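You operate a simulated robot arm through the tools that you are given. There is no shell and no other tool. Be economical: measure what you need, move in short steps, check, and stop when the job is done.

Carry out the task below with a simulated robot arm. There is one attempt and no reset: what you move stays moved.

## Task
Push both safety bars home, pin them and tug the yellow one.
Fine: each bar home before its pin goes in.

Only the result counts: the job must be done as asked and must still hold three seconds after the hand-in. Knocking over, shifting, dropping, spilling or breaking anything else fails it.

## Robot
A 7-joint arm with a two-finger parallel gripper on a trunk, on a base that drives. Base frame: it is fixed to the floor where the robot stands at the start and does not move with it; the origin is under the middle of the robot, x ahead of it, y to its left, z up. Readings come in cm, rad, newtons and seconds.
With the tool pointing down near the work surface it reaches from about 48 to 92 cm from the robot's upright axis, wherever it stands. Its first joint turns from -2.007 to 2.007 rad. Places, roughly: blue bar pin [90, 10, 70]; blue safety bar [120, 0, 70]; yellow bar pin [90, 100, 70]; yellow safety bar [120, 110, 70]. Payload 3.91 kg.
The TCP is the grasp point between the finger pads, 3 cm short of the fingertips. In the tool frame z runs along the fingers and y along their closing line. The gripper opens to 11 cm. The fingers are 2 cm wide and 1 cm thick; the gripper's body (4.8 by 11.2 cm) begins 5.5 cm behind the TCP.
Orientation is that of the tool frame in the base frame, as a unit quaternion [x, y, z, w]. With the fingers straight down and closing along the base's y, the tool's x points along the base's -x, its y along +y and its z along -z.

## Interface
- The arm moves only by the tool apply_moves. Its argument "commands" is a list that holds one entry, the list of rows, each a list of 7 numbers: the shift along the tool's x, y, z in mm, then the turn, a rotation vector about the tool's x, y, z in rad, then the opening in per cent of the stroke, from 0 (shut) to 100 (fully open). In form: [[[tx, ty, tz, rx, ry, rz, jaw], ...]]. A call has 1 to 12 rows; each row shifts and turns the commanded pose from where the row before left it, along the tool's axes as they then stand. A row lasts 0.2 s, in which the tool goes at most 5 cm and 0.15 rad; a call with a longer step from one row to the next is refused whole, and so is a gripper value outside its range. Where a pose cannot be reached the arm comes as near as it can. A force on the tool above 80 N (or 10 N above the force at the start of the call, whichever is more), or a blocked arm, ends the call early, and 0.2 s more pass. The fingers move at their own pace (about 15.3 cm/s each) and stop on an object; they squeeze with about 21 N. The grip force told is the motor's: it shows also when the fingers shut on nothing. Time passes only in rows, and 0.2 s behind the last, so rows that do not move let the fingers close. The reply holds the time, the measured pose of the TCP, the force on the tool along the base axes, the opening and the grip force, in the units named above and with some noise, with the torque about the TCP (base axes, N m) and any sound that the robot's microphone picked up.
- Cameras (640 x 400 px; columns grow to the right, rows downward): "scene" is now at [21.5, 18.87, 121.48]; the picture's right is [-0.24, -0.97, 0.00], its down [-0.75, 0.19, -0.63] and it looks along [0.61, -0.15, -0.78] (base axes); focal length 267 px, centre (320, 200). "wrist" rides on the gripper at [7.2, 1.7, -10.3] in the tool frame; the picture's right is [-0.23, 0.97, 0.00], its down [-0.76, -0.18, -0.62] and it looks along [-0.61, -0.14, 0.78] (tool axes); focal length 222 px, centre (320, 200).
- capture(camera): a new picture of that camera. It takes no simulated time.
- lift_body(by): slides the trunk up (or, below 0, down) by that many cm; the arm and the scene camera ride with it, the base frame stays. It gives what a move gives, with no picture.
- steer(legs): drives the robot by 1 to 6 legs, each [ahead, left, turn to the left] in cm, cm and rad, along the robot's own axes; the way and the turn of a leg run together, so that a leg with both is an arc; at most 150 cm and 3.142 rad a leg. The arm and the cameras ride along, it lands a little off, and it stops where it bumps. It gives what a move gives.
- head_to(pan, tilt): turns the head with the scene camera to pan (to the left, within 1.396 rad either way) and tilt (down, from -0.506 to 1.204), counted from straight ahead of the robot. It gives what a move gives.
- probe_pixels(camera, pixels): for up to 12 pixels [column, row] of the newest picture of that camera ("zoom" is the newest enlarged one), the place [x, y, z] in the base frame of the surface seen there, good to about 0.3 cm. It takes no simulated time.
- enlarge(camera, box): a new picture of the part [left, top, right, bottom] of that camera's present view, enlarged. It takes no simulated time.
- sign_off(): hands the job in; it is judged then, once.

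Go step by step. Measure first, check grasps and placings, and put right what went wrong. The budget is 80 turns and 60 pictures, counting those below and the enlarged ones. Unless the task says otherwise, let go and move clear before handing in, and close with one line.

The tools are called after "Emit:" as name(argument=value, ...) on one line, values as JSON. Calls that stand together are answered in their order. apply_moves: Moves the arm, as the interface text tells. Its arguments: {"type":"object","properties":{"commands":{"type":"array","items":{"type":"array","items":{"type":"array","items":{"type":"number"}}}}},"required":["commands"]} The other tools are called the same way: lift_body (by) slides the trunk up or down; steer (legs) drives the base; head_to (pan, tilt) turns the head that bears the scene camera; capture (camera) takes a picture; probe_pixels (camera, pixels) gives the place of the surface under pixels of a picture; enlarge (camera, box) takes an enlarged picture of a part of a camera's view; sign_off () hands the job in.

At the start:

```text
time: 0.0
ee_pos: [43.82, 20.07, 85.93]
tcp_rot: [-0.001, 1.0, 0.0, 0.0]
ft_force: [1.1, -0.3, 0.1]
ft_torque: [0.01, -0.01, 0.02]
grip_width: 11.03
gripper_force: 0.1
trunk travel left (down, up): [-57.5, 41.5]
robot x, y, heading: [-0.24, -0.02, 0.003]
head pan, tilt: [-0.243, 0.89]
```

scene: 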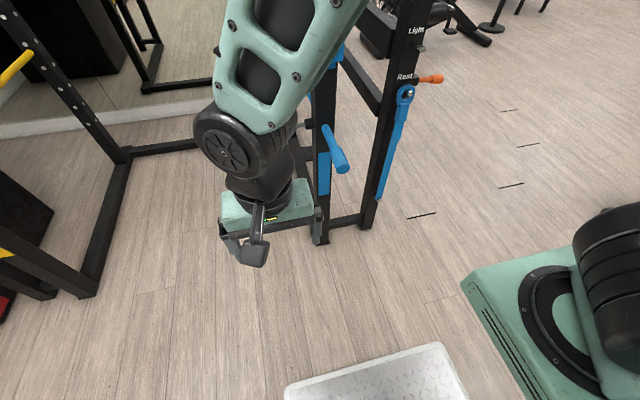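
wrist: 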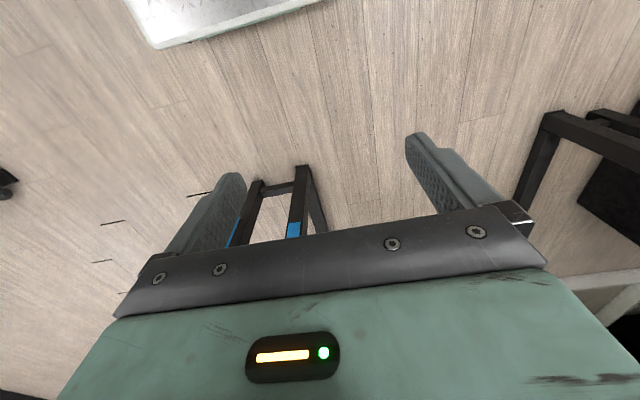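

The scene shows the blue rig near (340,150), with an orange pin at (430,78) and a label "Rest". I'll raise the view to see both rigs.

Emit:
head_to(pan=0.0, tilt=0.45)

Emit:
capture(camera="scene")

Emit:
head_to(pan=0.7, tilt=0.45)

Emit:
capture(camera="scene")

```text
time: 0.9
ee_pos: [43.72, 20.08, 85.82]
tcp_rot: [-0.001, 1.0, 0.0, 0.0]
ft_force: [-0.4, 0.4, -0.5]
ft_torque: [-0.01, 0.01, 0.0]
grip_width: 11.0
gripper_force: 0.1
trunk travel left (down, up): [-57.5, 41.5]
robot x, y, heading: [-0.11, -0.22, -0.002]
head pan, tilt: [0.0, 0.45]
```

```text
57 pictures are left
```

scene: 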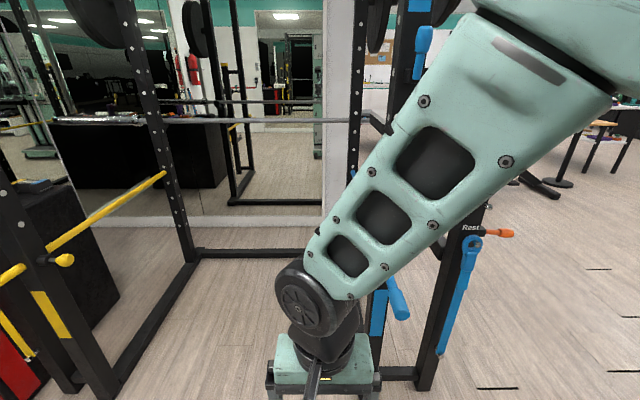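

```text
time: 2.0
ee_pos: [43.76, 20.03, 85.87]
tcp_rot: [0.0, 1.0, -0.001, 0.0]
ft_force: [-0.4, -0.5, -0.8]
ft_torque: [0.0, -0.02, 0.03]
grip_width: 10.99
gripper_force: 0.1
trunk travel left (down, up): [-57.5, 41.5]
robot x, y, heading: [-0.35, -0.05, -0.002]
head pan, tilt: [0.7, 0.45]
```

```text
56 pictures are left
```

scene: 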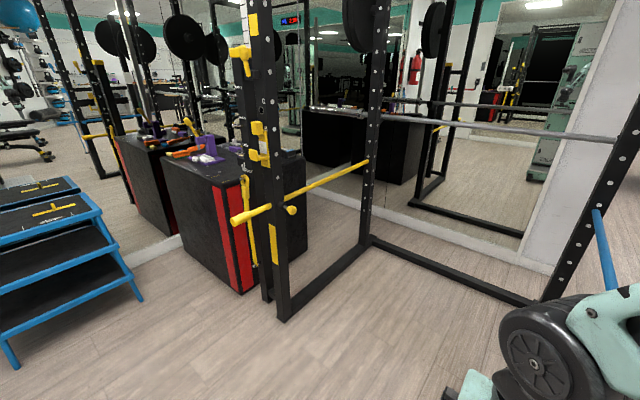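

The yellow bar passes through the front upright at (270,210), with a knob at (291,210) that may be the pin. I'll zoom in and measure.

Emit:
enlarge(camera="scene", box=[215, 110, 391, 220])

Emit:
enlarge(camera="scene", box=[215, 170, 391, 280])

Emit:
probe_pixels(camera="scene", pixels=[[235, 219], [250, 213], [291, 210], [310, 189], [340, 174], [365, 162], [280, 260], [257, 140], [248, 185], [285, 315], [600, 240], [260, 155]])

```text
3.64 times, centred on (303, 165) of scene
```

zoom: 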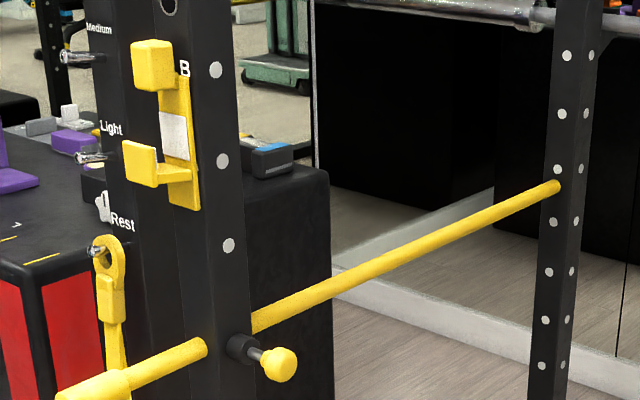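

```text
3.64 times, centred on (303, 225) of scene
```

zoom: 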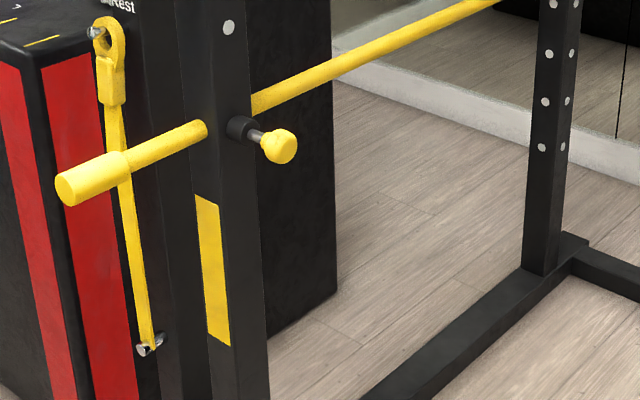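

```text
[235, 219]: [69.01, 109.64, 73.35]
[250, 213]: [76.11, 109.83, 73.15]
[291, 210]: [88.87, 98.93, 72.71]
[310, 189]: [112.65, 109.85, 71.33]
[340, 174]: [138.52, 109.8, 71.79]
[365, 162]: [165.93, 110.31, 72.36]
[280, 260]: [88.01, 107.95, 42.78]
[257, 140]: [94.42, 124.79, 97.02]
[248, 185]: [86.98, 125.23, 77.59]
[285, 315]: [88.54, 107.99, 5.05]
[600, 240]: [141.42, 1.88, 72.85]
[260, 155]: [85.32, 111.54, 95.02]
```

The yellow bar runs along +x at y≈110, z≈72.5, with its end at x≈68. The yellow pin's knob is at (89,99), pulled out along −y. I'll drive to stand between the two sides and look at both.

Emit:
steer(legs=[[0, 55, 0]])

Emit:
head_to(pan=-0.6, tilt=0.45)

Emit:
capture(camera="scene")

```text
time: 5.2
ee_pos: [43.98, 76.52, 85.85]
tcp_rot: [0.002, 1.0, 0.0, 0.0]
ft_force: [0.2, -0.4, 0.3]
ft_torque: [0.01, -0.02, 0.0]
grip_width: 11.02
gripper_force: 0.1
trunk travel left (down, up): [-57.5, 41.5]
robot x, y, heading: [0.27, 56.27, -0.005]
head pan, tilt: [0.7, 0.45]
```

```text
time: 6.7
ee_pos: [43.92, 76.35, 85.75]
tcp_rot: [0.003, 1.0, 0.0, 0.0]
ft_force: [0.2, -0.7, 0.6]
ft_torque: [0.03, 0.01, 0.01]
grip_width: 10.99
gripper_force: 0.1
trunk travel left (down, up): [-57.5, 41.5]
robot x, y, heading: [0.5, 56.75, -0.004]
head pan, tilt: [-0.6, 0.45]
```

```text
53 pictures are left
```

scene: 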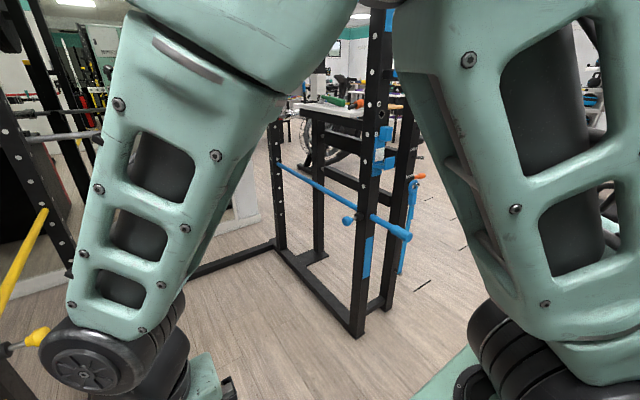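

Emit:
enlarge(camera="scene", box=[260, 120, 452, 240])

Emit:
probe_pixels(camera="scene", pixels=[[408, 236], [395, 229], [385, 224], [348, 220], [352, 220], [300, 175], [280, 164], [362, 250], [420, 177], [40, 337], [8, 348], [371, 220]])

```text
3.33 times, centred on (356, 180) of scene
```

zoom: 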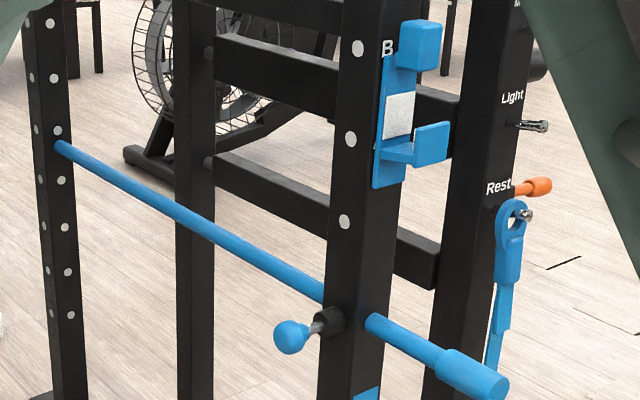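

```text
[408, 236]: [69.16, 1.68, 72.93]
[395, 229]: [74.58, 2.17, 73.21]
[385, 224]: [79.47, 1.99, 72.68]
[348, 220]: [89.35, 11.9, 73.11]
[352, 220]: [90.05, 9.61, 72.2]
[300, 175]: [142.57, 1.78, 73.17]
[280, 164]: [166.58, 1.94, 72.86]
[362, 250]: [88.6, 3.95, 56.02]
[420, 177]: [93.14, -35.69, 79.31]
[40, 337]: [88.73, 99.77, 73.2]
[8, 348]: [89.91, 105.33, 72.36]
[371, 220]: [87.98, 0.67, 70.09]
```

Blue mirrors yellow: bar end at (69,1.7,73), pin knob at (89,12,73), pulled out along +y. I want to go forward, so I'll check the floor ahead first.

Emit:
head_to(pan=0, tilt=1.0)

Emit:
capture(camera="scene")

Emit:
probe_pixels(camera="scene", pixels=[[200, 380], [320, 380], [320, 330], [100, 300], [480, 200], [320, 250]])

```text
time: 7.7
ee_pos: [43.93, 76.27, 85.65]
tcp_rot: [0.002, 1.0, 0.0, 0.0]
ft_force: [0.7, -0.1, 1.0]
ft_torque: [0.0, 0.0, 0.0]
grip_width: 11.0
gripper_force: 0.1
trunk travel left (down, up): [-57.5, 41.5]
robot x, y, heading: [0.04, 56.25, -0.002]
head pan, tilt: [0.0, 1.0]
```

```text
51 pictures are left
```

scene: 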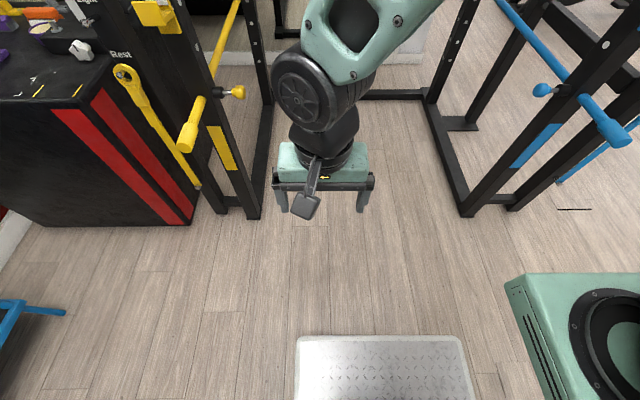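

```text
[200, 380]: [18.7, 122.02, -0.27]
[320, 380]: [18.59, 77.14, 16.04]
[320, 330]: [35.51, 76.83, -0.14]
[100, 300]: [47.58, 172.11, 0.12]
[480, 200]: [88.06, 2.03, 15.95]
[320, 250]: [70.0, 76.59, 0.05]
```

The silver plate rides with the robot (its deck, z≈16), and the floor ahead is clear. I'll drive forward about 18 cm.

Emit:
steer(legs=[[18, 0, 0]])

Emit:
apply_moves(commands=[[[0, 0, 0, 0, 0, 0.15, 0], [0, 0, 0, 0, 0, 0.15, 0], [0, 0, 0, 0, 0, 0.15, 0], [0, 0, 0, 0, 0, 0, 0]]])

Emit:
capture(camera="scene")

```text
time: 9.2
ee_pos: [61.65, 76.38, 85.83]
tcp_rot: [-0.001, 1.0, 0.0, -0.001]
ft_force: [-0.8, -0.4, 0.2]
ft_torque: [0.02, -0.02, 0.0]
grip_width: 10.98
gripper_force: 0.1
trunk travel left (down, up): [-57.5, 41.5]
robot x, y, heading: [17.88, 56.6, -0.006]
head pan, tilt: [0.0, 1.0]
```

```text
time: 10.2
ee_pos: [61.63, 76.42, 85.77]
tcp_rot: [0.225, 0.974, 0.0, 0.0]
ft_force: [-0.7, -0.3, -0.2]
ft_torque: [-0.02, 0.0, 0.04]
grip_width: 0.0
gripper_force: 21.1
trunk travel left (down, up): [-57.5, 41.5]
robot x, y, heading: [17.92, 56.64, 0.0]
head pan, tilt: [0.0, 1.0]
```

```text
50 pictures are left
```

scene: 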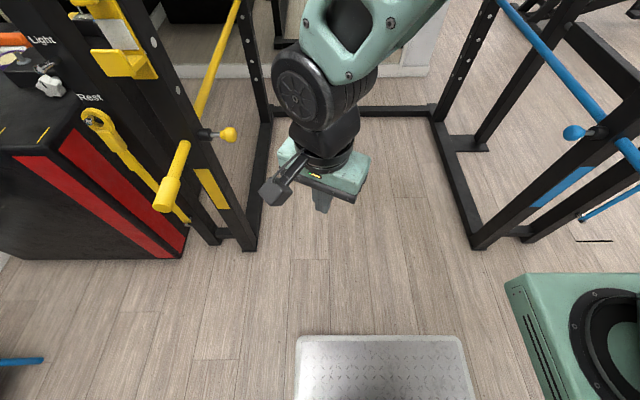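

I'll measure the yellow handle precisely at (165,195) before moving the arm to it.

Emit:
enlarge(camera="scene", box=[130, 110, 258, 220])

Emit:
probe_pixels(camera="scene", pixels=[[162, 208], [170, 182], [179, 160], [160, 196], [176, 196], [186, 146], [232, 135], [225, 135], [212, 135], [168, 188], [205, 110], [210, 200]])

```text
3.64 times, centred on (194, 165) of scene
```

zoom: 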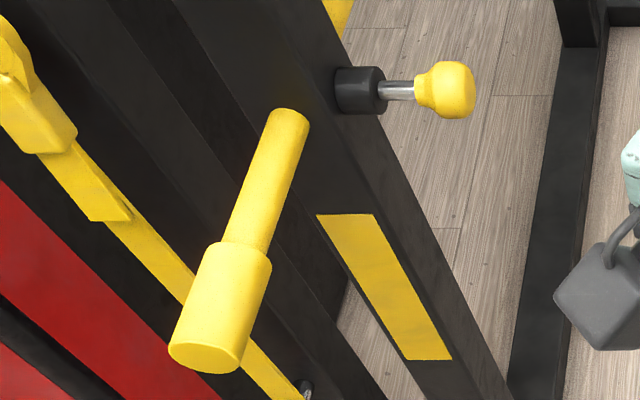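

```text
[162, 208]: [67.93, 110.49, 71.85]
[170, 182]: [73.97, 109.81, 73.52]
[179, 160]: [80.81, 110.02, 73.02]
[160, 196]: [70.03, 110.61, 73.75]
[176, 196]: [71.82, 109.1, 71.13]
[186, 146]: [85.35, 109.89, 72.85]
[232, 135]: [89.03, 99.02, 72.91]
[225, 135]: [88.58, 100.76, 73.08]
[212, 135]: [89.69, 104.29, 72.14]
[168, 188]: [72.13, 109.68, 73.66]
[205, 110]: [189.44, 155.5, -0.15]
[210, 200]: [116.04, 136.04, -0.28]
```

The handle end is at x=68, y≈110.3, z≈72, with its shoulder at x≈75 and the upright face at x≈86. I'll move behind the end with the fingers closed, then lower.

Emit:
apply_moves(commands=[[[0, 0, 0, 0, 0, -0.15, 0], [0, 0, 0, 0, 0, -0.15, 0], [0, 0, 0, 0, 0, -0.15, 0], [0, 48, 0, 0, 0, 0, 0], [0, 48, 0, 0, 0, 0, 0], [0, 48, 0, 0, 0, 0, 0], [0, 48, 0, 0, 0, 0, 0], [0, 48, 0, 0, 0, 0, 0], [0, 48, 0, 0, 0, 0, 0], [0, 50, 0, 0, 0, 0, 0], [0, 0, 0, 0, 0, 0, 0]]])

Emit:
apply_moves(commands=[[[0, 0, 46, 0, 0, 0, 0], [0, 0, 46, 0, 0, 0, 0], [0, 0, 46, 0, 0, 0, 0], [0, 0, 0, 0, 0, 0, 0]]])

Emit:
capture(camera="scene")

```text
time: 12.6
ee_pos: [61.78, 110.4, 85.8]
tcp_rot: [0.0, 1.0, -0.001, 0.0]
ft_force: [-0.1, 0.5, -0.2]
ft_torque: [-0.01, 0.0, 0.0]
grip_width: 0.0
gripper_force: 21.0
trunk travel left (down, up): [-57.5, 41.5]
robot x, y, heading: [17.65, 56.33, -0.002]
head pan, tilt: [0.0, 1.0]
```

```text
time: 13.6
ee_pos: [61.72, 110.44, 72.22]
tcp_rot: [0.0, 1.0, 0.0, 0.0]
ft_force: [0.2, -0.4, 1.1]
ft_torque: [0.02, 0.0, 0.02]
grip_width: 0.0
gripper_force: 20.8
trunk travel left (down, up): [-57.5, 41.5]
robot x, y, heading: [18.03, 56.2, -0.001]
head pan, tilt: [0.0, 1.0]
```

```text
48 pictures are left
```

scene: 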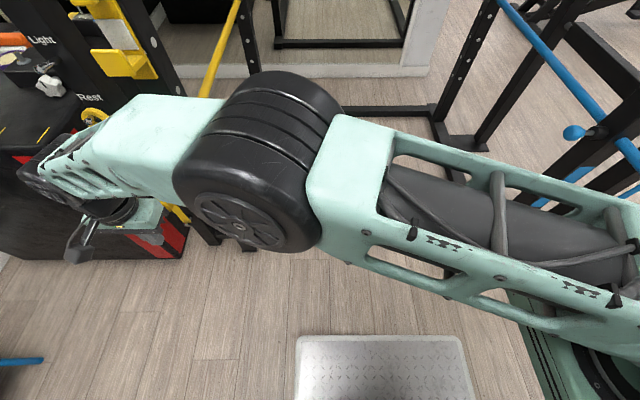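

The fingers are behind the bar end. Before pushing I'll check how far the yellow hook at (120,62) sticks out over the path.

Emit:
probe_pixels(camera="scene", pixels=[[120, 62], [110, 72], [145, 72], [100, 55], [150, 100], [180, 85], [92, 115]])

Emit:
apply_moves(commands=[[[-25, 0, 0, 0, 0, 0, 0], [-20, 0, 0, 0, 0, 0, 0], [-10, 0, 0, 0, 0, 0, 0], [-10, 0, 0, 0, 0, 0, 0], [-10, 0, 0, 0, 0, 0, 0], [0, 0, 0, 0, 0, 0, 0]]])

```text
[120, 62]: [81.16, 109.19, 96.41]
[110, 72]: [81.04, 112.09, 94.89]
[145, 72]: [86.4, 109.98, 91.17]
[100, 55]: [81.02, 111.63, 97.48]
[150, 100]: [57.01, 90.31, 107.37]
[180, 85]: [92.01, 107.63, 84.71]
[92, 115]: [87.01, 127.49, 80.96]
```

```text
time: 15.0
ee_pos: [69.29, 110.21, 72.0]
tcp_rot: [0.001, 1.0, 0.0, 0.0]
ft_force: [-0.6, -0.3, -0.9]
ft_torque: [-0.03, 0.02, 0.0]
grip_width: 0.01
gripper_force: 20.9
trunk travel left (down, up): [-57.5, 41.5]
robot x, y, heading: [17.96, 56.22, 0.002]
head pan, tilt: [0.0, 1.0]
```

TCP is at 69.3 with no resistance left. I'll look to see whether the bar moved.

Emit:
enlarge(camera="scene", box=[0, 40, 280, 260])

Emit:
capture(camera="wrist")

```text
1.82 times, centred on (140, 150) of scene
```

zoom: 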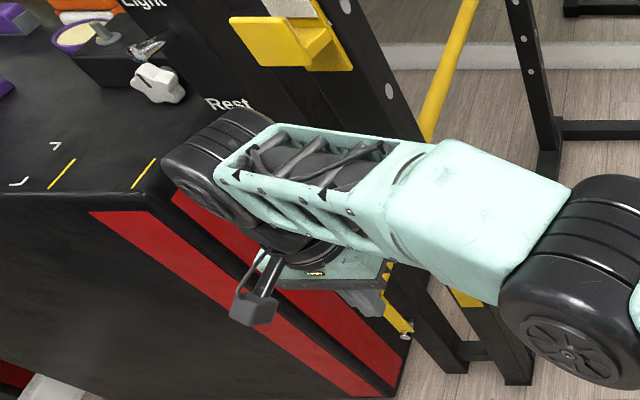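

```text
46 pictures are left
```

wrist: 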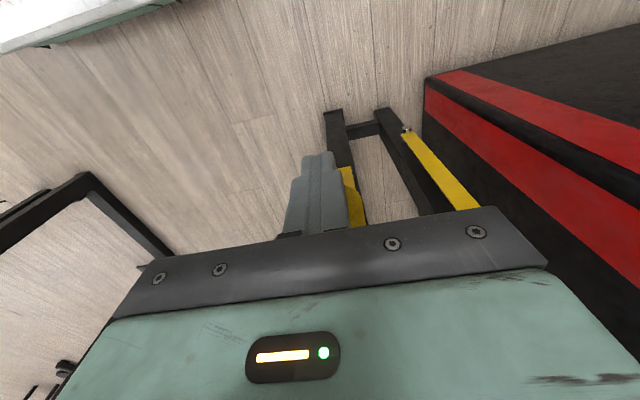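

The wrist would meet the hook (front at x≈80, z≈91–97) if I kept the tool vertical. I'll back off and tilt the fingers forward; first I'll check the box's edge on the left.

Emit:
probe_pixels(camera="zoom", pixels=[[130, 210], [330, 345], [50, 200], [60, 250], [150, 180], [165, 165], [380, 390], [240, 180]])

Emit:
apply_moves(commands=[[[45, 0, 0, 0, 0, 0, 0], [45, 0, 0, 0, 0, 0, 0], [40, 0, 0, 0, 0, 0, 0], [0, 0, -50, 0, 0, 0, 0], [0, 0, -50, 0, 0, 0, 0], [0, 0, 0, 0, 0, 0, 0]]])

Emit:
capture(camera="scene")

```text
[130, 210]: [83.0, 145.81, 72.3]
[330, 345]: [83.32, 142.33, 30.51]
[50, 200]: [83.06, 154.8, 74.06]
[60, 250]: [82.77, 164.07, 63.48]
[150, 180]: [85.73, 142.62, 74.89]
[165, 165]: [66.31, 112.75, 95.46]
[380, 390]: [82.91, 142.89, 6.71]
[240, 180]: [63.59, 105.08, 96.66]
```

```text
time: 16.4
ee_pos: [56.19, 110.24, 82.13]
tcp_rot: [0.0, 1.0, -0.001, 0.0]
ft_force: [0.0, -0.6, -0.4]
ft_torque: [0.02, 0.01, -0.01]
grip_width: 0.0
gripper_force: 20.8
trunk travel left (down, up): [-57.5, 41.5]
robot x, y, heading: [18.4, 56.52, 0.003]
head pan, tilt: [0.0, 1.0]
```

```text
45 pictures are left
```

scene: 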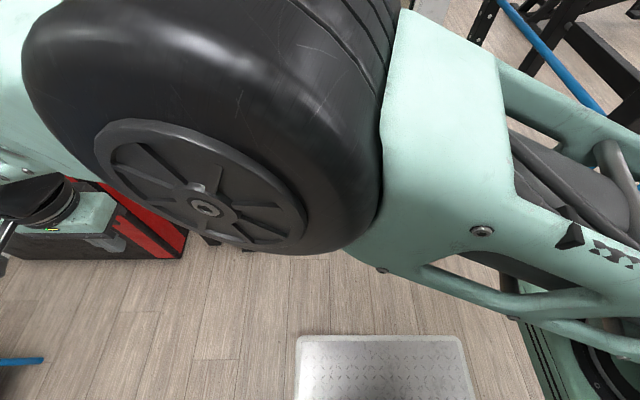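

The box is at y>142, so it's out of the way. The arm is cramped, so I'll back the base off 20 cm and then tilt the tool forward by about 1.05 rad.

Emit:
steer(legs=[[-20, 0, 0]])

Emit:
apply_moves(commands=[[[0, 0, 0, 0, -0.15, 0, 0], [0, 0, 0, 0, -0.15, 0, 0], [0, 0, 0, 0, -0.15, 0, 0], [0, 0, 0, 0, -0.15, 0, 0], [0, 0, 0, 0, -0.15, 0, 0], [0, 0, 0, 0, -0.15, 0, 0], [0, 0, 0, 0, -0.15, 0, 0], [0, 0, 0, 0, 0, 0, 0]]])

Emit:
capture(camera="scene")

```text
time: 17.9
ee_pos: [36.55, 110.15, 82.03]
tcp_rot: [0.002, 1.0, 0.0, -0.001]
ft_force: [0.1, 0.6, -0.1]
ft_torque: [-0.02, 0.01, 0.04]
grip_width: 0.0
gripper_force: 21.2
trunk travel left (down, up): [-57.5, 41.5]
robot x, y, heading: [-1.79, 56.27, -0.002]
head pan, tilt: [0.0, 1.0]
```

```text
time: 19.2
ee_pos: [48.81, 106.36, 83.39]
tcp_rot: [0.094, 0.928, -0.023, 0.361]
ft_force: [0.3, -0.5, -0.3]
ft_torque: [-0.02, -0.05, 0.03]
grip_width: 0.01
gripper_force: 21.6
trunk travel left (down, up): [-57.5, 41.5]
robot x, y, heading: [-2.1, 56.08, -0.003]
head pan, tilt: [0.0, 1.0]
stopped in row 6: the arm was blocked; the commanded pose is now the measured one
```

```text
44 pictures are left
```

scene: 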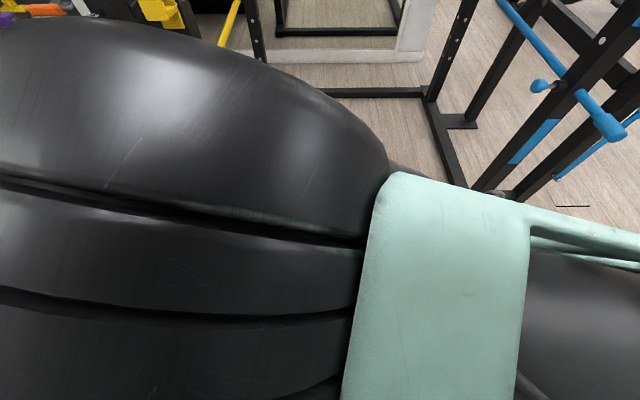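

The tool tilted about 0.74 rad before a joint limit, with about 0.2 rad of unwanted yaw, because the pose was too close in. I'll move forward while fixing the yaw.

Emit:
apply_moves(commands=[[[-25, 0, 22, 0, 0, 0, 0], [-25, 0, 22, 0, 0, 0, 0], [-25, 0, 22, -0.067, 0, -0.074, 0], [0, 0, 0, -0.067, 0, -0.074, 0], [0, 0, 0, 0, 0, 0, 0]]])

Emit:
capture(camera="wrist")

```text
time: 20.4
ee_pos: [58.69, 104.27, 83.59]
tcp_rot: [0.0, 0.932, 0.012, 0.363]
ft_force: [-0.2, 0.8, -0.4]
ft_torque: [0.03, 0.0, 0.04]
grip_width: 0.02
gripper_force: 20.9
trunk travel left (down, up): [-57.5, 41.5]
robot x, y, heading: [-1.81, 56.4, -0.004]
head pan, tilt: [0.0, 1.0]
```

```text
43 pictures are left
```

wrist: 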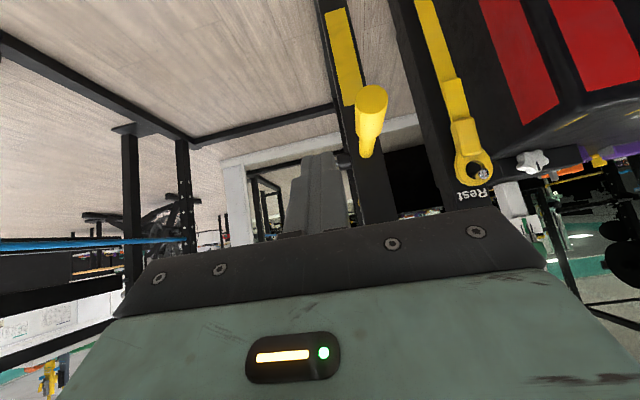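

The bar end is at (370,98) in the wrist view, and the tool sits left of it. I'll shift to y=110.3 and lower so the fingertip is level with the bar axis.

Emit:
apply_moves(commands=[[[0, 30, 0, 0, 0, 0, 0], [0, 30, 0, 0, 0, 0, 0], [23, 0, 25, 0, 0, 0, 0], [23, 0, 25, 0, 0, 0, 0], [22, 0, 25, 0, 0, 0, 0], [0, 0, 0, 0, 0, 0, 0]]])

Emit:
capture(camera="wrist")

Emit:
probe_pixels(camera="wrist", pixels=[[340, 100], [330, 90], [345, 85], [350, 120]])

```text
time: 21.8
ee_pos: [58.7, 110.47, 73.41]
tcp_rot: [0.001, 0.932, 0.011, 0.363]
ft_force: [0.3, -0.4, -0.2]
ft_torque: [-0.01, 0.03, 0.01]
grip_width: 0.0
gripper_force: 20.9
trunk travel left (down, up): [-57.5, 41.5]
robot x, y, heading: [-1.93, 56.47, -0.002]
head pan, tilt: [0.0, 1.0]
```

```text
42 pictures are left
```

wrist: 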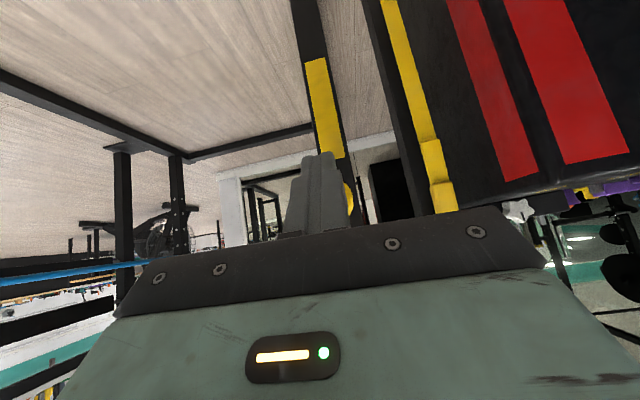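

```text
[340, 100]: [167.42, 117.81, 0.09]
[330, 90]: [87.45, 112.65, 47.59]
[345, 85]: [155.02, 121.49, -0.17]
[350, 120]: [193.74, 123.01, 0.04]
```

The fingertip is lined up with the bar end. I'll push along +x in small steps.

Emit:
apply_moves(commands=[[[-14.8, 0, 13.4, 0, 0, 0, 0], [-14.8, 0, 13.4, 0, 0, 0, 0], [-14.8, 0, 13.4, 0, 0, 0, 0], [-14.8, 0, 13.4, 0, 0, 0, 0], [-7.4, 0, 6.7, 0, 0, 0, 0], [-7.4, 0, 6.7, 0, 0, 0, 0], [-7.4, 0, 6.7, 0, 0, 0, 0], [0, 0, 0, 0, 0, 0, 0]]])

Emit:
capture(camera="wrist")

```text
time: 23.6
ee_pos: [67.3, 108.05, 73.73]
tcp_rot: [0.001, 0.932, 0.011, 0.363]
ft_force: [0.7, -0.4, -0.4]
ft_torque: [-0.02, -0.04, 0.02]
grip_width: 0.01
gripper_force: 20.8
out of reach, approached as far as the arm can: row 3, 4, 5, 6, 7
trunk travel left (down, up): [-57.5, 41.5]
robot x, y, heading: [-1.69, 56.38, -0.006]
head pan, tilt: [0.0, 1.0]
```

```text
41 pictures are left
```

wrist: 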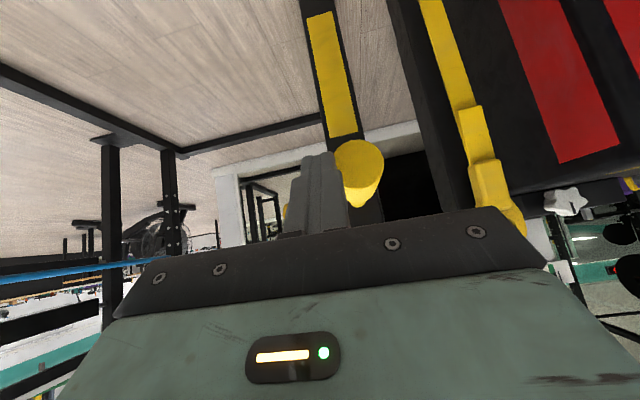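

The reach ran out at TCP x≈67 and the tip slid to the side (y=108) without touching hard. I'll pull back, move the base left by 30 cm for more reach, and return the arm to y≈110.

Emit:
apply_moves(commands=[[[25, 0, -22, 0, 0, 0, 0], [25, 0, -22, 0, 0, 0, 0], [25, 0, -22, 0, 0, 0, 0], [0, 0, 0, 0, 0, 0, 0]]])

Emit:
steer(legs=[[0, 30, 0]])

Emit:
apply_moves(commands=[[[0, -48, 0, 0, 0, 0, 0], [0, -48, 0, 0, 0, 0, 0], [0, -48, 0, 0, 0, 0, 0], [0, -48, 0, 0, 0, 0, 0], [0, -48, 0, 0, 0, 0, 0], [0, -40, 0, 0, 0, 0, 0], [0, 0, 0, 0, 0, 0, 0]]])

Emit:
capture(camera="scene")

```text
time: 24.6
ee_pos: [57.56, 108.06, 73.85]
tcp_rot: [0.001, 0.932, 0.011, 0.363]
ft_force: [0.2, 0.0, 0.1]
ft_torque: [-0.02, 0.0, 0.02]
grip_width: 0.01
gripper_force: 20.9
trunk travel left (down, up): [-57.5, 41.5]
robot x, y, heading: [-1.7, 56.71, -0.008]
head pan, tilt: [0.0, 1.0]
```

```text
time: 26.7
ee_pos: [57.9, 138.66, 73.77]
tcp_rot: [0.001, 0.932, 0.011, 0.363]
ft_force: [-0.7, 0.3, 0.4]
ft_torque: [-0.01, -0.04, 0.03]
grip_width: 0.01
gripper_force: 21.5
trunk travel left (down, up): [-57.5, 41.5]
robot x, y, heading: [-1.94, 87.36, -0.004]
head pan, tilt: [0.0, 1.0]
```

```text
time: 28.3
ee_pos: [58.09, 109.4, 71.69]
tcp_rot: [-0.002, 0.931, -0.012, 0.365]
ft_force: [0.8, -0.2, -0.5]
ft_torque: [0.02, 0.01, -0.01]
grip_width: 0.0
gripper_force: 20.5
trunk travel left (down, up): [-57.5, 41.5]
robot x, y, heading: [-2.01, 87.27, -0.001]
head pan, tilt: [0.0, 1.0]
```

```text
40 pictures are left
```

scene: 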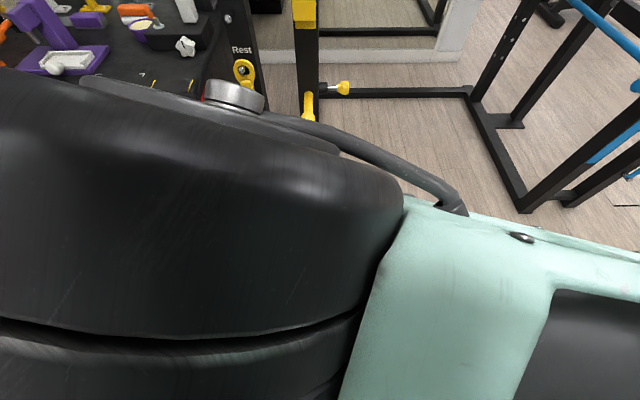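

The TCP is at (58,109.4,71.7). I'll correct by +1 cm in y and +1.8 cm in z, then push forward.

Emit:
apply_moves(commands=[[[-12, 10, -13, 0, 0, 0, 0], [-14.8, 0, 13.4, 0, 0, 0, 0], [-14.8, 0, 13.4, 0, 0, 0, 0], [-14.8, 0, 13.4, 0, 0, 0, 0], [0, 0, 0, 0, 0, 0, 0]]])

Emit:
capture(camera="wrist")

Emit:
capture(camera="scene")

```text
time: 29.5
ee_pos: [63.67, 111.73, 75.1]
tcp_rot: [0.001, 0.932, 0.011, 0.363]
ft_force: [0.0, -0.4, -0.8]
ft_torque: [0.0, -0.03, -0.01]
grip_width: 0.01
gripper_force: 21.4
trunk travel left (down, up): [-57.5, 41.5]
robot x, y, heading: [-2.06, 87.17, -0.002]
head pan, tilt: [0.0, 1.0]
```

```text
39 pictures are left
```

wrist: 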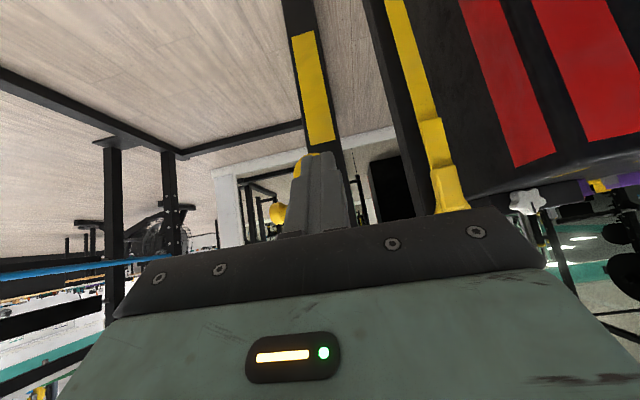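

```text
38 pictures are left
```

scene: 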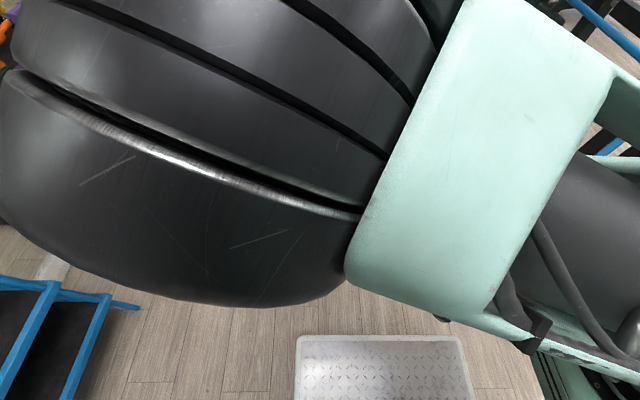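

It overshot to y=111.7, z=75.1 (the yellow is hidden behind the finger's left edge at (300,170)). I'll correct by −1.3 cm in y and −1.6 cm in z.

Emit:
apply_moves(commands=[[[10.8, -13, 11.8, 0, 0, 0, 0], [0, 0, 0, 0, 0, 0, 0]]])

Emit:
capture(camera="wrist")

```text
time: 30.1
ee_pos: [63.83, 110.43, 73.55]
tcp_rot: [0.003, 0.932, 0.01, 0.363]
ft_force: [0.0, -0.5, 0.5]
ft_torque: [0.01, 0.04, 0.01]
grip_width: 0.0
gripper_force: 21.3
trunk travel left (down, up): [-57.5, 41.5]
robot x, y, heading: [-2.01, 87.38, -0.01]
head pan, tilt: [0.0, 1.0]
```

```text
37 pictures are left
```

wrist: 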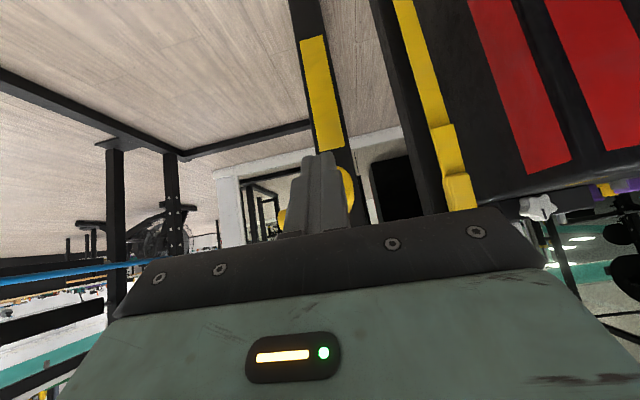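

The fingertip now sits in front of the bar end. Pushing.

Emit:
apply_moves(commands=[[[-14.8, 0, 13.4, 0, 0, 0, 0], [-7.4, 0, 6.7, 0, 0, 0, 0], [-7.4, 0, 6.7, 0, 0, 0, 0], [-7.4, 0, 6.7, 0, 0, 0, 0], [-7.4, 0, 6.7, 0, 0, 0, 0], [0, 0, 0, 0, 0, 0, 0]]])

Emit:
capture(camera="wrist")

```text
time: 31.5
ee_pos: [70.03, 110.44, 73.34]
tcp_rot: [0.002, 0.932, 0.01, 0.363]
ft_force: [-1.3, 0.7, -1.1]
ft_torque: [-0.02, 0.04, -0.02]
grip_width: 0.01
gripper_force: 20.8
trunk travel left (down, up): [-57.5, 41.5]
robot x, y, heading: [-1.95, 87.44, -0.006]
head pan, tilt: [0.0, 1.0]
```

```text
36 pictures are left
```

wrist: 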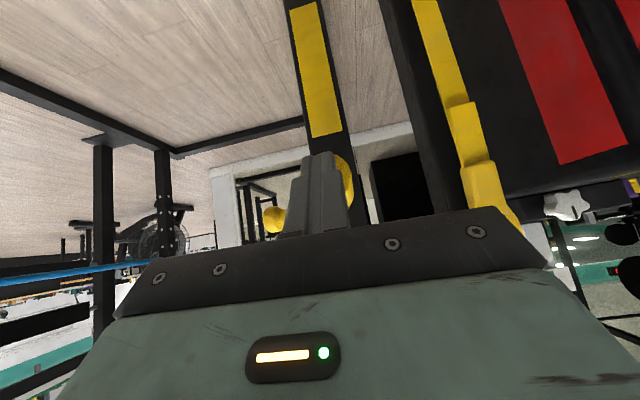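

The arm follows freely, with the tip at x≈72.8 and the bar sliding. I'll keep pushing.

Emit:
apply_moves(commands=[[[-7.4, 0, 6.7, 0, 0, 0, 0], [-7.4, 0, 6.7, 0, 0, 0, 0], [-7.4, 0, 6.7, 0, 0, 0, 0], [-7.4, 0, 6.7, 0, 0, 0, 0], [-7.4, 0, 6.7, 0, 0, 0, 0], [0, 0, 0, 0, 0, 0, 0]]])

Emit:
capture(camera="wrist")

```text
time: 32.9
ee_pos: [75.0, 110.54, 73.52]
tcp_rot: [0.003, 0.932, 0.011, 0.363]
ft_force: [-4.7, -2.2, 1.8]
ft_torque: [0.09, 0.09, -0.05]
grip_width: 0.02
gripper_force: 20.7
trunk travel left (down, up): [-57.5, 41.5]
robot x, y, heading: [-1.85, 86.99, -0.002]
head pan, tilt: [0.0, 1.0]
```

```text
35 pictures are left
```

wrist: 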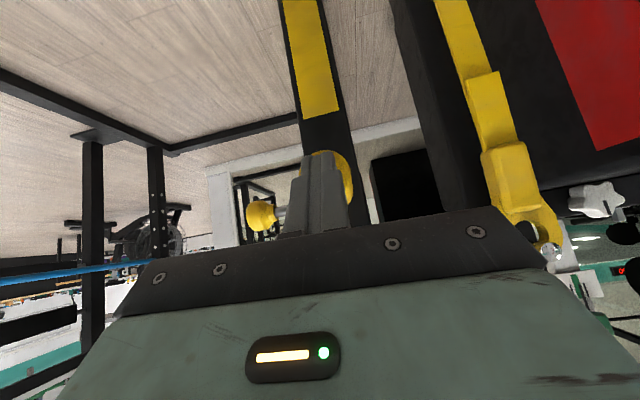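

A light −4.7 N reaction shows, with the tip at x≈77.8. I'll go on in 5–10 mm steps, watching for the stop.

Emit:
apply_moves(commands=[[[-7.4, 0, 6.7, 0, 0, 0, 0], [-7.4, 0, 6.7, 0, 0, 0, 0], [-3.7, 0, 3.35, 0, 0, 0, 0], [0, 0, 0, 0, 0, 0, 0]]])

Emit:
enlarge(camera="wrist", box=[220, 130, 420, 255])

```text
time: 33.3
ee_pos: [74.99, 110.45, 73.46]
tcp_rot: [0.003, 0.934, 0.009, 0.357]
ft_force: [-37.3, -7.7, 30.3]
ft_torque: [-0.05, -0.12, -0.06]
grip_width: 0.0
gripper_force: 20.9
trunk travel left (down, up): [-57.5, 41.5]
robot x, y, heading: [-1.93, 86.98, -0.005]
head pan, tilt: [0.0, 1.0]
stopped in row 2: the force on the tool passed its limit (the readings are from after the stop); the commanded pose is now the measured one
```

```text
3.20 times, centred on (320, 192) of wrist
```

zoom: 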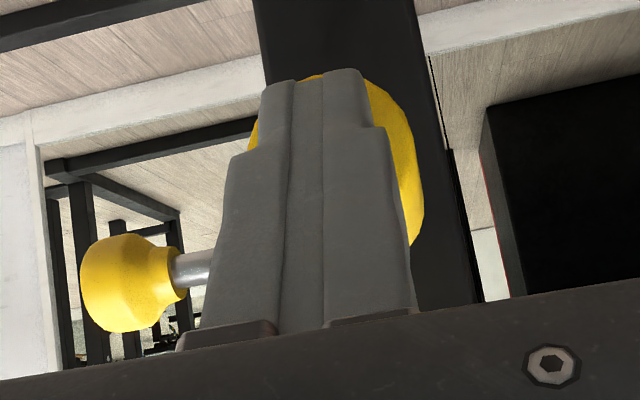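

A hard stop (about 37 N) came with the bar end at x≈78, which fits the shoulder meeting the upright. I'll back away and check.

Emit:
apply_moves(commands=[[[22, 0, -20, 0, 0, 0, 0], [33, 0, -30, 0, 0, 0, 0], [33, 0, -30, 0, 0, 0, 0], [30, 0, -33, 0, 0, 0, 0], [0, -40, -30, 0, 0, 0, 0], [0, -45, 0, 0, 0, 0, 0], [0, -45, 0, 0, 0, 0, 0], [0, -45, 0, 0, 0, 0, 0], [0, -45, 0, 0, 0, 0, 0], [0, 0, 0, 0, 0, 0, 0]]])

Emit:
head_to(pan=0.3, tilt=0.7)

Emit:
capture(camera="scene")

```text
time: 35.5
ee_pos: [57.13, 88.26, 75.82]
tcp_rot: [0.002, 0.934, 0.01, 0.356]
ft_force: [0.3, 0.4, -0.2]
ft_torque: [-0.02, 0.0, -0.02]
grip_width: 0.01
gripper_force: 21.3
trunk travel left (down, up): [-57.5, 41.5]
robot x, y, heading: [-1.66, 87.46, -0.003]
head pan, tilt: [0.0, 1.0]
```

```text
time: 36.3
ee_pos: [57.16, 88.38, 75.87]
tcp_rot: [0.003, 0.934, 0.009, 0.356]
ft_force: [0.2, 0.3, 0.1]
ft_torque: [-0.02, -0.01, -0.03]
grip_width: 0.02
gripper_force: 20.9
trunk travel left (down, up): [-57.5, 41.5]
robot x, y, heading: [-1.59, 86.93, -0.007]
head pan, tilt: [0.3, 0.7]
```

```text
33 pictures are left
```

scene: 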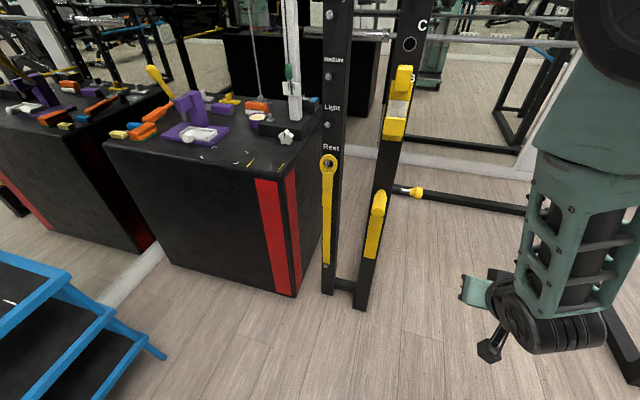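

Emit:
enlarge(camera="scene", box=[340, 150, 452, 220])

Emit:
probe_pixels(camera="zoom", pixels=[[200, 370], [215, 310], [230, 260], [240, 235], [440, 245], [415, 240], [375, 235], [340, 225], [260, 380], [250, 200]])

```text
5.71 times, centred on (396, 185) of scene
```

zoom: 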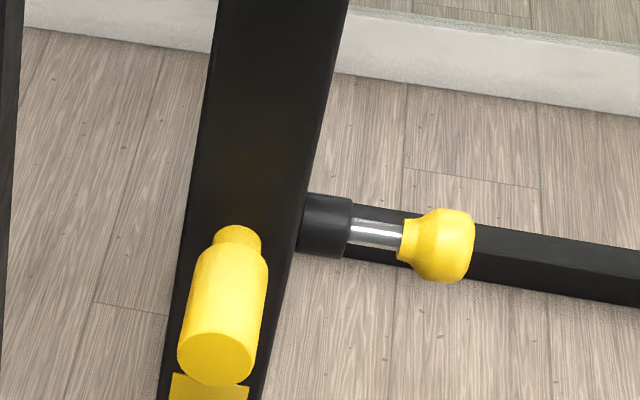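

```text
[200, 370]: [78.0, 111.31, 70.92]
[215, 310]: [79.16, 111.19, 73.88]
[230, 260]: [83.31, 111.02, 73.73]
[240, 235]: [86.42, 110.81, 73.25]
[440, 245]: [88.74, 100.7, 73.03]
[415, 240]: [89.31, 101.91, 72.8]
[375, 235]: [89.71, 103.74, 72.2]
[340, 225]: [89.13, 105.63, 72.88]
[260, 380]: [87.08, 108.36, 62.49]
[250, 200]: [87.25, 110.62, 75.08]
```

The bar end is now at x=78.0, so it travelled 10.0 cm and then stopped hard. A short thin section is still visible at (240,235) in the zoom, so I'll push again with more tilt to see whether any travel is left.

Emit:
apply_moves(commands=[[[0, 0, 0, 0, -0.15, 0, 0], [0, 0, 0, 0, -0.15, 0, 0], [0, 45, 0, 0, 0, 0, 0], [0, 45, 0, 0, 0, 0, 0], [0, 45, 0, 0, 0, 0, 0], [0, 45, 0, 0, 0, 0, 0], [0, 40, 0, 0, 0, 0, 0], [27, 0, 16, 0, 0, 0, 0], [0, 0, 0, 0, 0, 0, 0]]])

```text
time: 38.3
ee_pos: [57.5, 110.73, 72.33]
tcp_rot: [0.005, 0.87, 0.007, 0.492]
ft_force: [-1.1, 0.5, -0.2]
ft_torque: [0.03, -0.03, 0.01]
grip_width: 0.0
gripper_force: 20.5
out of reach, approached as far as the arm can: row 1
trunk travel left (down, up): [-57.5, 41.5]
robot x, y, heading: [-1.93, 87.29, -0.004]
head pan, tilt: [0.3, 0.7]
```

Tilt is now about 1.03 rad with the tip lined up. I'll approach and push again gently.

Emit:
apply_moves(commands=[[[-20.6, 0, 34.3, 0, 0, 0, 0], [-20.6, 0, 34.3, 0, 0, 0, 0], [-20.6, 0, 34.3, 0, 0, 0, 0], [-18, 0, 30, 0, 0, 0, 0], [0, 0, 0, 0, 0, 0, 0]]])

Emit:
apply_moves(commands=[[[-3, 0, 5, 0, 0, 0, 0], [-3, 0, 5, 0, 0, 0, 0], [-3, 0, 5, 0, 0, 0, 0], [-3, 0, 5, 0, 0, 0, 0], [-3, 0, 5, 0, 0, 0, 0], [-3, 0, 5, 0, 0, 0, 0], [0, 0, 0, 0, 0, 0, 0]]])

Emit:
enlarge(camera="scene", box=[340, 150, 452, 220])

```text
time: 39.5
ee_pos: [73.19, 110.88, 72.57]
tcp_rot: [0.004, 0.871, 0.008, 0.492]
ft_force: [0.6, -0.7, 0.1]
ft_torque: [0.01, 0.02, 0.04]
grip_width: 0.0
gripper_force: 20.8
trunk travel left (down, up): [-57.5, 41.5]
robot x, y, heading: [-2.02, 87.0, -0.006]
head pan, tilt: [0.3, 0.7]
```

```text
time: 40.6
ee_pos: [74.63, 110.93, 72.58]
tcp_rot: [0.002, 0.873, 0.009, 0.488]
ft_force: [-28.7, -8.7, 20.7]
ft_torque: [-0.05, -0.44, -0.21]
grip_width: 0.01
gripper_force: 21.4
trunk travel left (down, up): [-57.5, 41.5]
robot x, y, heading: [-2.11, 87.4, -0.01]
head pan, tilt: [0.3, 0.7]
stopped in row 5: the force on the tool passed its limit (the readings are from after the stop); the commanded pose is now the measured one
```

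```text
5.71 times, centred on (396, 185) of scene
```

zoom: 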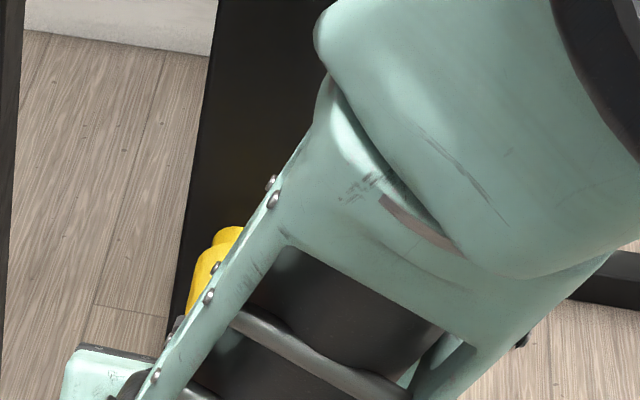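

It stopped again at the same place, so the yellow bar is home. Next is the pin: I'll retract, set the tool vertical, and drive to where the arm can push the knob along +y.

Emit:
apply_moves(commands=[[[20, 0, -35, 0, 0, 0, 0], [20, 0, -35, 0, 0, 0, 0], [20, 0, -35, 0, 0, 0, 0], [0, -50, 0, 0, 0, 0, 0], [0, -50, 0, 0, 0, 0, 0], [0, -50, 0, 0, 0, 0, 0], [0, -50, 0, 0, 0, 0, 0], [0, 0, 0, 0, 0, 0, 0]]])

Emit:
apply_moves(commands=[[[0, 0, 0, 0, 0.15, 0, 0], [0, 0, 0, 0, 0.15, 0, 0], [0, 0, 0, 0, 0.15, 0, 0], [0, 0, 0, 0, 0.15, 0, 0], [0, 0, 0, 0, 0.15, 0, 0], [0, 0, 0, 0, 0.15, 0, 0], [0, 0, 0, 0, 0.12, 0, 0], [0, 0, 0, 0, 0, 0, 0]]])

Emit:
steer(legs=[[0, -35, 0], [17, 0, 0]])

Emit:
apply_moves(commands=[[[0, 0, 0, 0, 0, -0.15, 0], [0, 0, 0, 0, 0, -0.15, 0], [0, 0, 0, 0, 0, -0.15, 0], [0, 0, 0, 0, 0, -0.15, 0], [0, 0, 0, 0, 0, -0.15, 0], [0, 0, 0, 0, 0, -0.15, 0], [0, 0, 0, 0, 0, -0.15, 0], [0, 0, 0, 0, 0, -0.15, 0], [0, 0, 0, 0, 0, -0.15, 0], [0, 0, 0, 0, 0, -0.15, 0], [0, 0, 0, 0, 0, -0.07, 0], [0, 0, 0, 0, 0, 0, 0]]])

Emit:
capture(camera="scene")

```text
time: 42.4
ee_pos: [62.69, 90.6, 72.48]
tcp_rot: [0.004, 0.874, 0.008, 0.487]
ft_force: [-0.1, 0.2, -0.2]
ft_torque: [0.0, -0.03, -0.04]
grip_width: 0.0
gripper_force: 20.6
trunk travel left (down, up): [-57.5, 41.5]
robot x, y, heading: [-1.89, 87.26, -0.006]
head pan, tilt: [0.3, 0.7]
```

```text
time: 44.2
ee_pos: [62.83, 90.79, 72.45]
tcp_rot: [-0.001, 1.0, 0.009, -0.003]
ft_force: [-0.1, 0.8, 0.4]
ft_torque: [-0.03, 0.01, 0.01]
grip_width: 0.02
gripper_force: 21.3
trunk travel left (down, up): [-57.5, 41.5]
robot x, y, heading: [-1.92, 87.29, -0.008]
head pan, tilt: [0.3, 0.7]
```

```text
time: 47.5
ee_pos: [79.28, 55.28, 72.35]
tcp_rot: [-0.002, 1.0, 0.008, -0.001]
ft_force: [-0.7, -0.6, 0.1]
ft_torque: [-0.01, 0.0, 0.0]
grip_width: 0.03
gripper_force: 21.4
trunk travel left (down, up): [-57.5, 41.5]
robot x, y, heading: [14.44, 51.44, -0.004]
head pan, tilt: [0.3, 0.7]
```

```text
time: 50.1
ee_pos: [79.28, 55.3, 72.33]
tcp_rot: [0.709, -0.705, -0.007, -0.005]
ft_force: [0.4, 0.6, 0.3]
ft_torque: [-0.03, 0.01, 0.0]
grip_width: 0.01
gripper_force: 21.1
trunk travel left (down, up): [-57.5, 41.5]
robot x, y, heading: [14.8, 51.28, -0.001]
head pan, tilt: [0.3, 0.7]
```

```text
30 pictures are left
```

scene: 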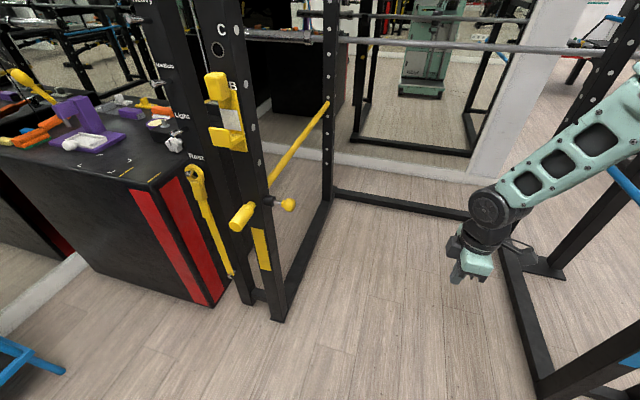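

The tool is rotated so the camera side faces −y, and the pin is visible at (287,205). I'll nudge the base closer, then bring the fingers to just short of the knob.

Emit:
steer(legs=[[3, 10, 0]])

Emit:
apply_moves(commands=[[[-45, -15, 0, 0, 0, 0, 0], [-45, -15, 0, 0, 0, 0, 0], [-45, -15, 0, 0, 0, 0, 0], [-45, -15, 0, 0, 0, 0, 0], [-45, -8, 0, 0, 0, 0, 0], [-45, 0, -5, 0, 0, 0, 0], [0, 0, 0, 0, 0, 0, 0]]])

Emit:
capture(camera="scene")

```text
time: 51.3
ee_pos: [82.52, 65.06, 72.3]
tcp_rot: [0.708, -0.707, -0.006, -0.006]
ft_force: [0.3, -0.2, 0.9]
ft_torque: [0.0, -0.01, -0.01]
grip_width: 0.0
gripper_force: 21.3
trunk travel left (down, up): [-57.5, 41.5]
robot x, y, heading: [17.52, 61.27, -0.004]
head pan, tilt: [0.3, 0.7]
```

```text
time: 52.9
ee_pos: [89.26, 91.95, 73.09]
tcp_rot: [0.708, -0.707, -0.007, -0.005]
ft_force: [0.7, -0.4, -0.2]
ft_torque: [0.05, -0.01, 0.01]
grip_width: 0.01
gripper_force: 20.8
trunk travel left (down, up): [-57.5, 41.5]
robot x, y, heading: [17.76, 61.22, 0.001]
head pan, tilt: [0.3, 0.7]
```

```text
29 pictures are left
```

scene: 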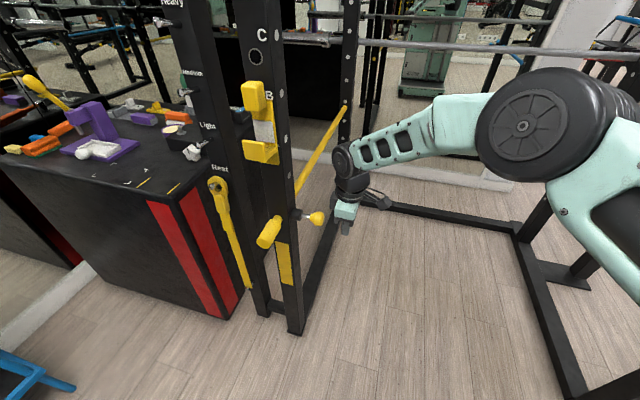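

The fingers at (345,222) are in line with the knob at (317,218). I'll advance along +y and press.

Emit:
apply_moves(commands=[[[-25, 0, 0, 0, 0, 0, 0], [-20, 0, 0, 0, 0, 0, 0], [-5, 0, 0, 0, 0, 0, 0], [-5, 0, 0, 0, 0, 0, 0], [-5, 0, 0, 0, 0, 0, 0], [-5, 0, 0, 0, 0, 0, 0], [-5, 0, 0, 0, 0, 0, 0], [0, 0, 0, 0, 0, 0, 0]]])

Emit:
enlarge(camera="scene", box=[230, 140, 390, 240])

```text
time: 54.7
ee_pos: [89.1, 99.12, 73.27]
tcp_rot: [0.709, -0.705, -0.006, -0.006]
ft_force: [1.0, -0.5, -0.4]
ft_torque: [-0.02, 0.01, 0.0]
grip_width: 0.02
gripper_force: 20.9
trunk travel left (down, up): [-57.5, 41.5]
robot x, y, heading: [17.72, 61.36, -0.003]
head pan, tilt: [0.3, 0.7]
```

```text
4.00 times, centred on (310, 190) of scene
```

zoom: 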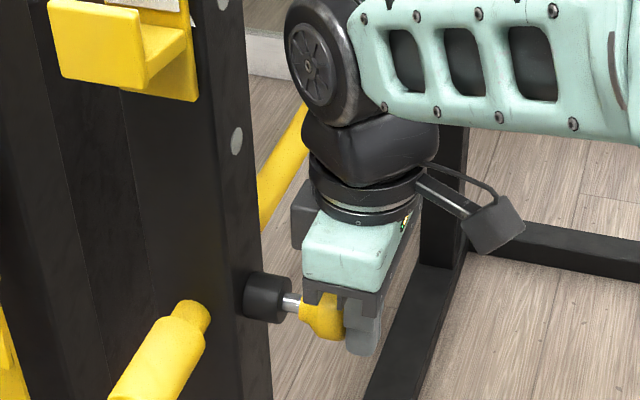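

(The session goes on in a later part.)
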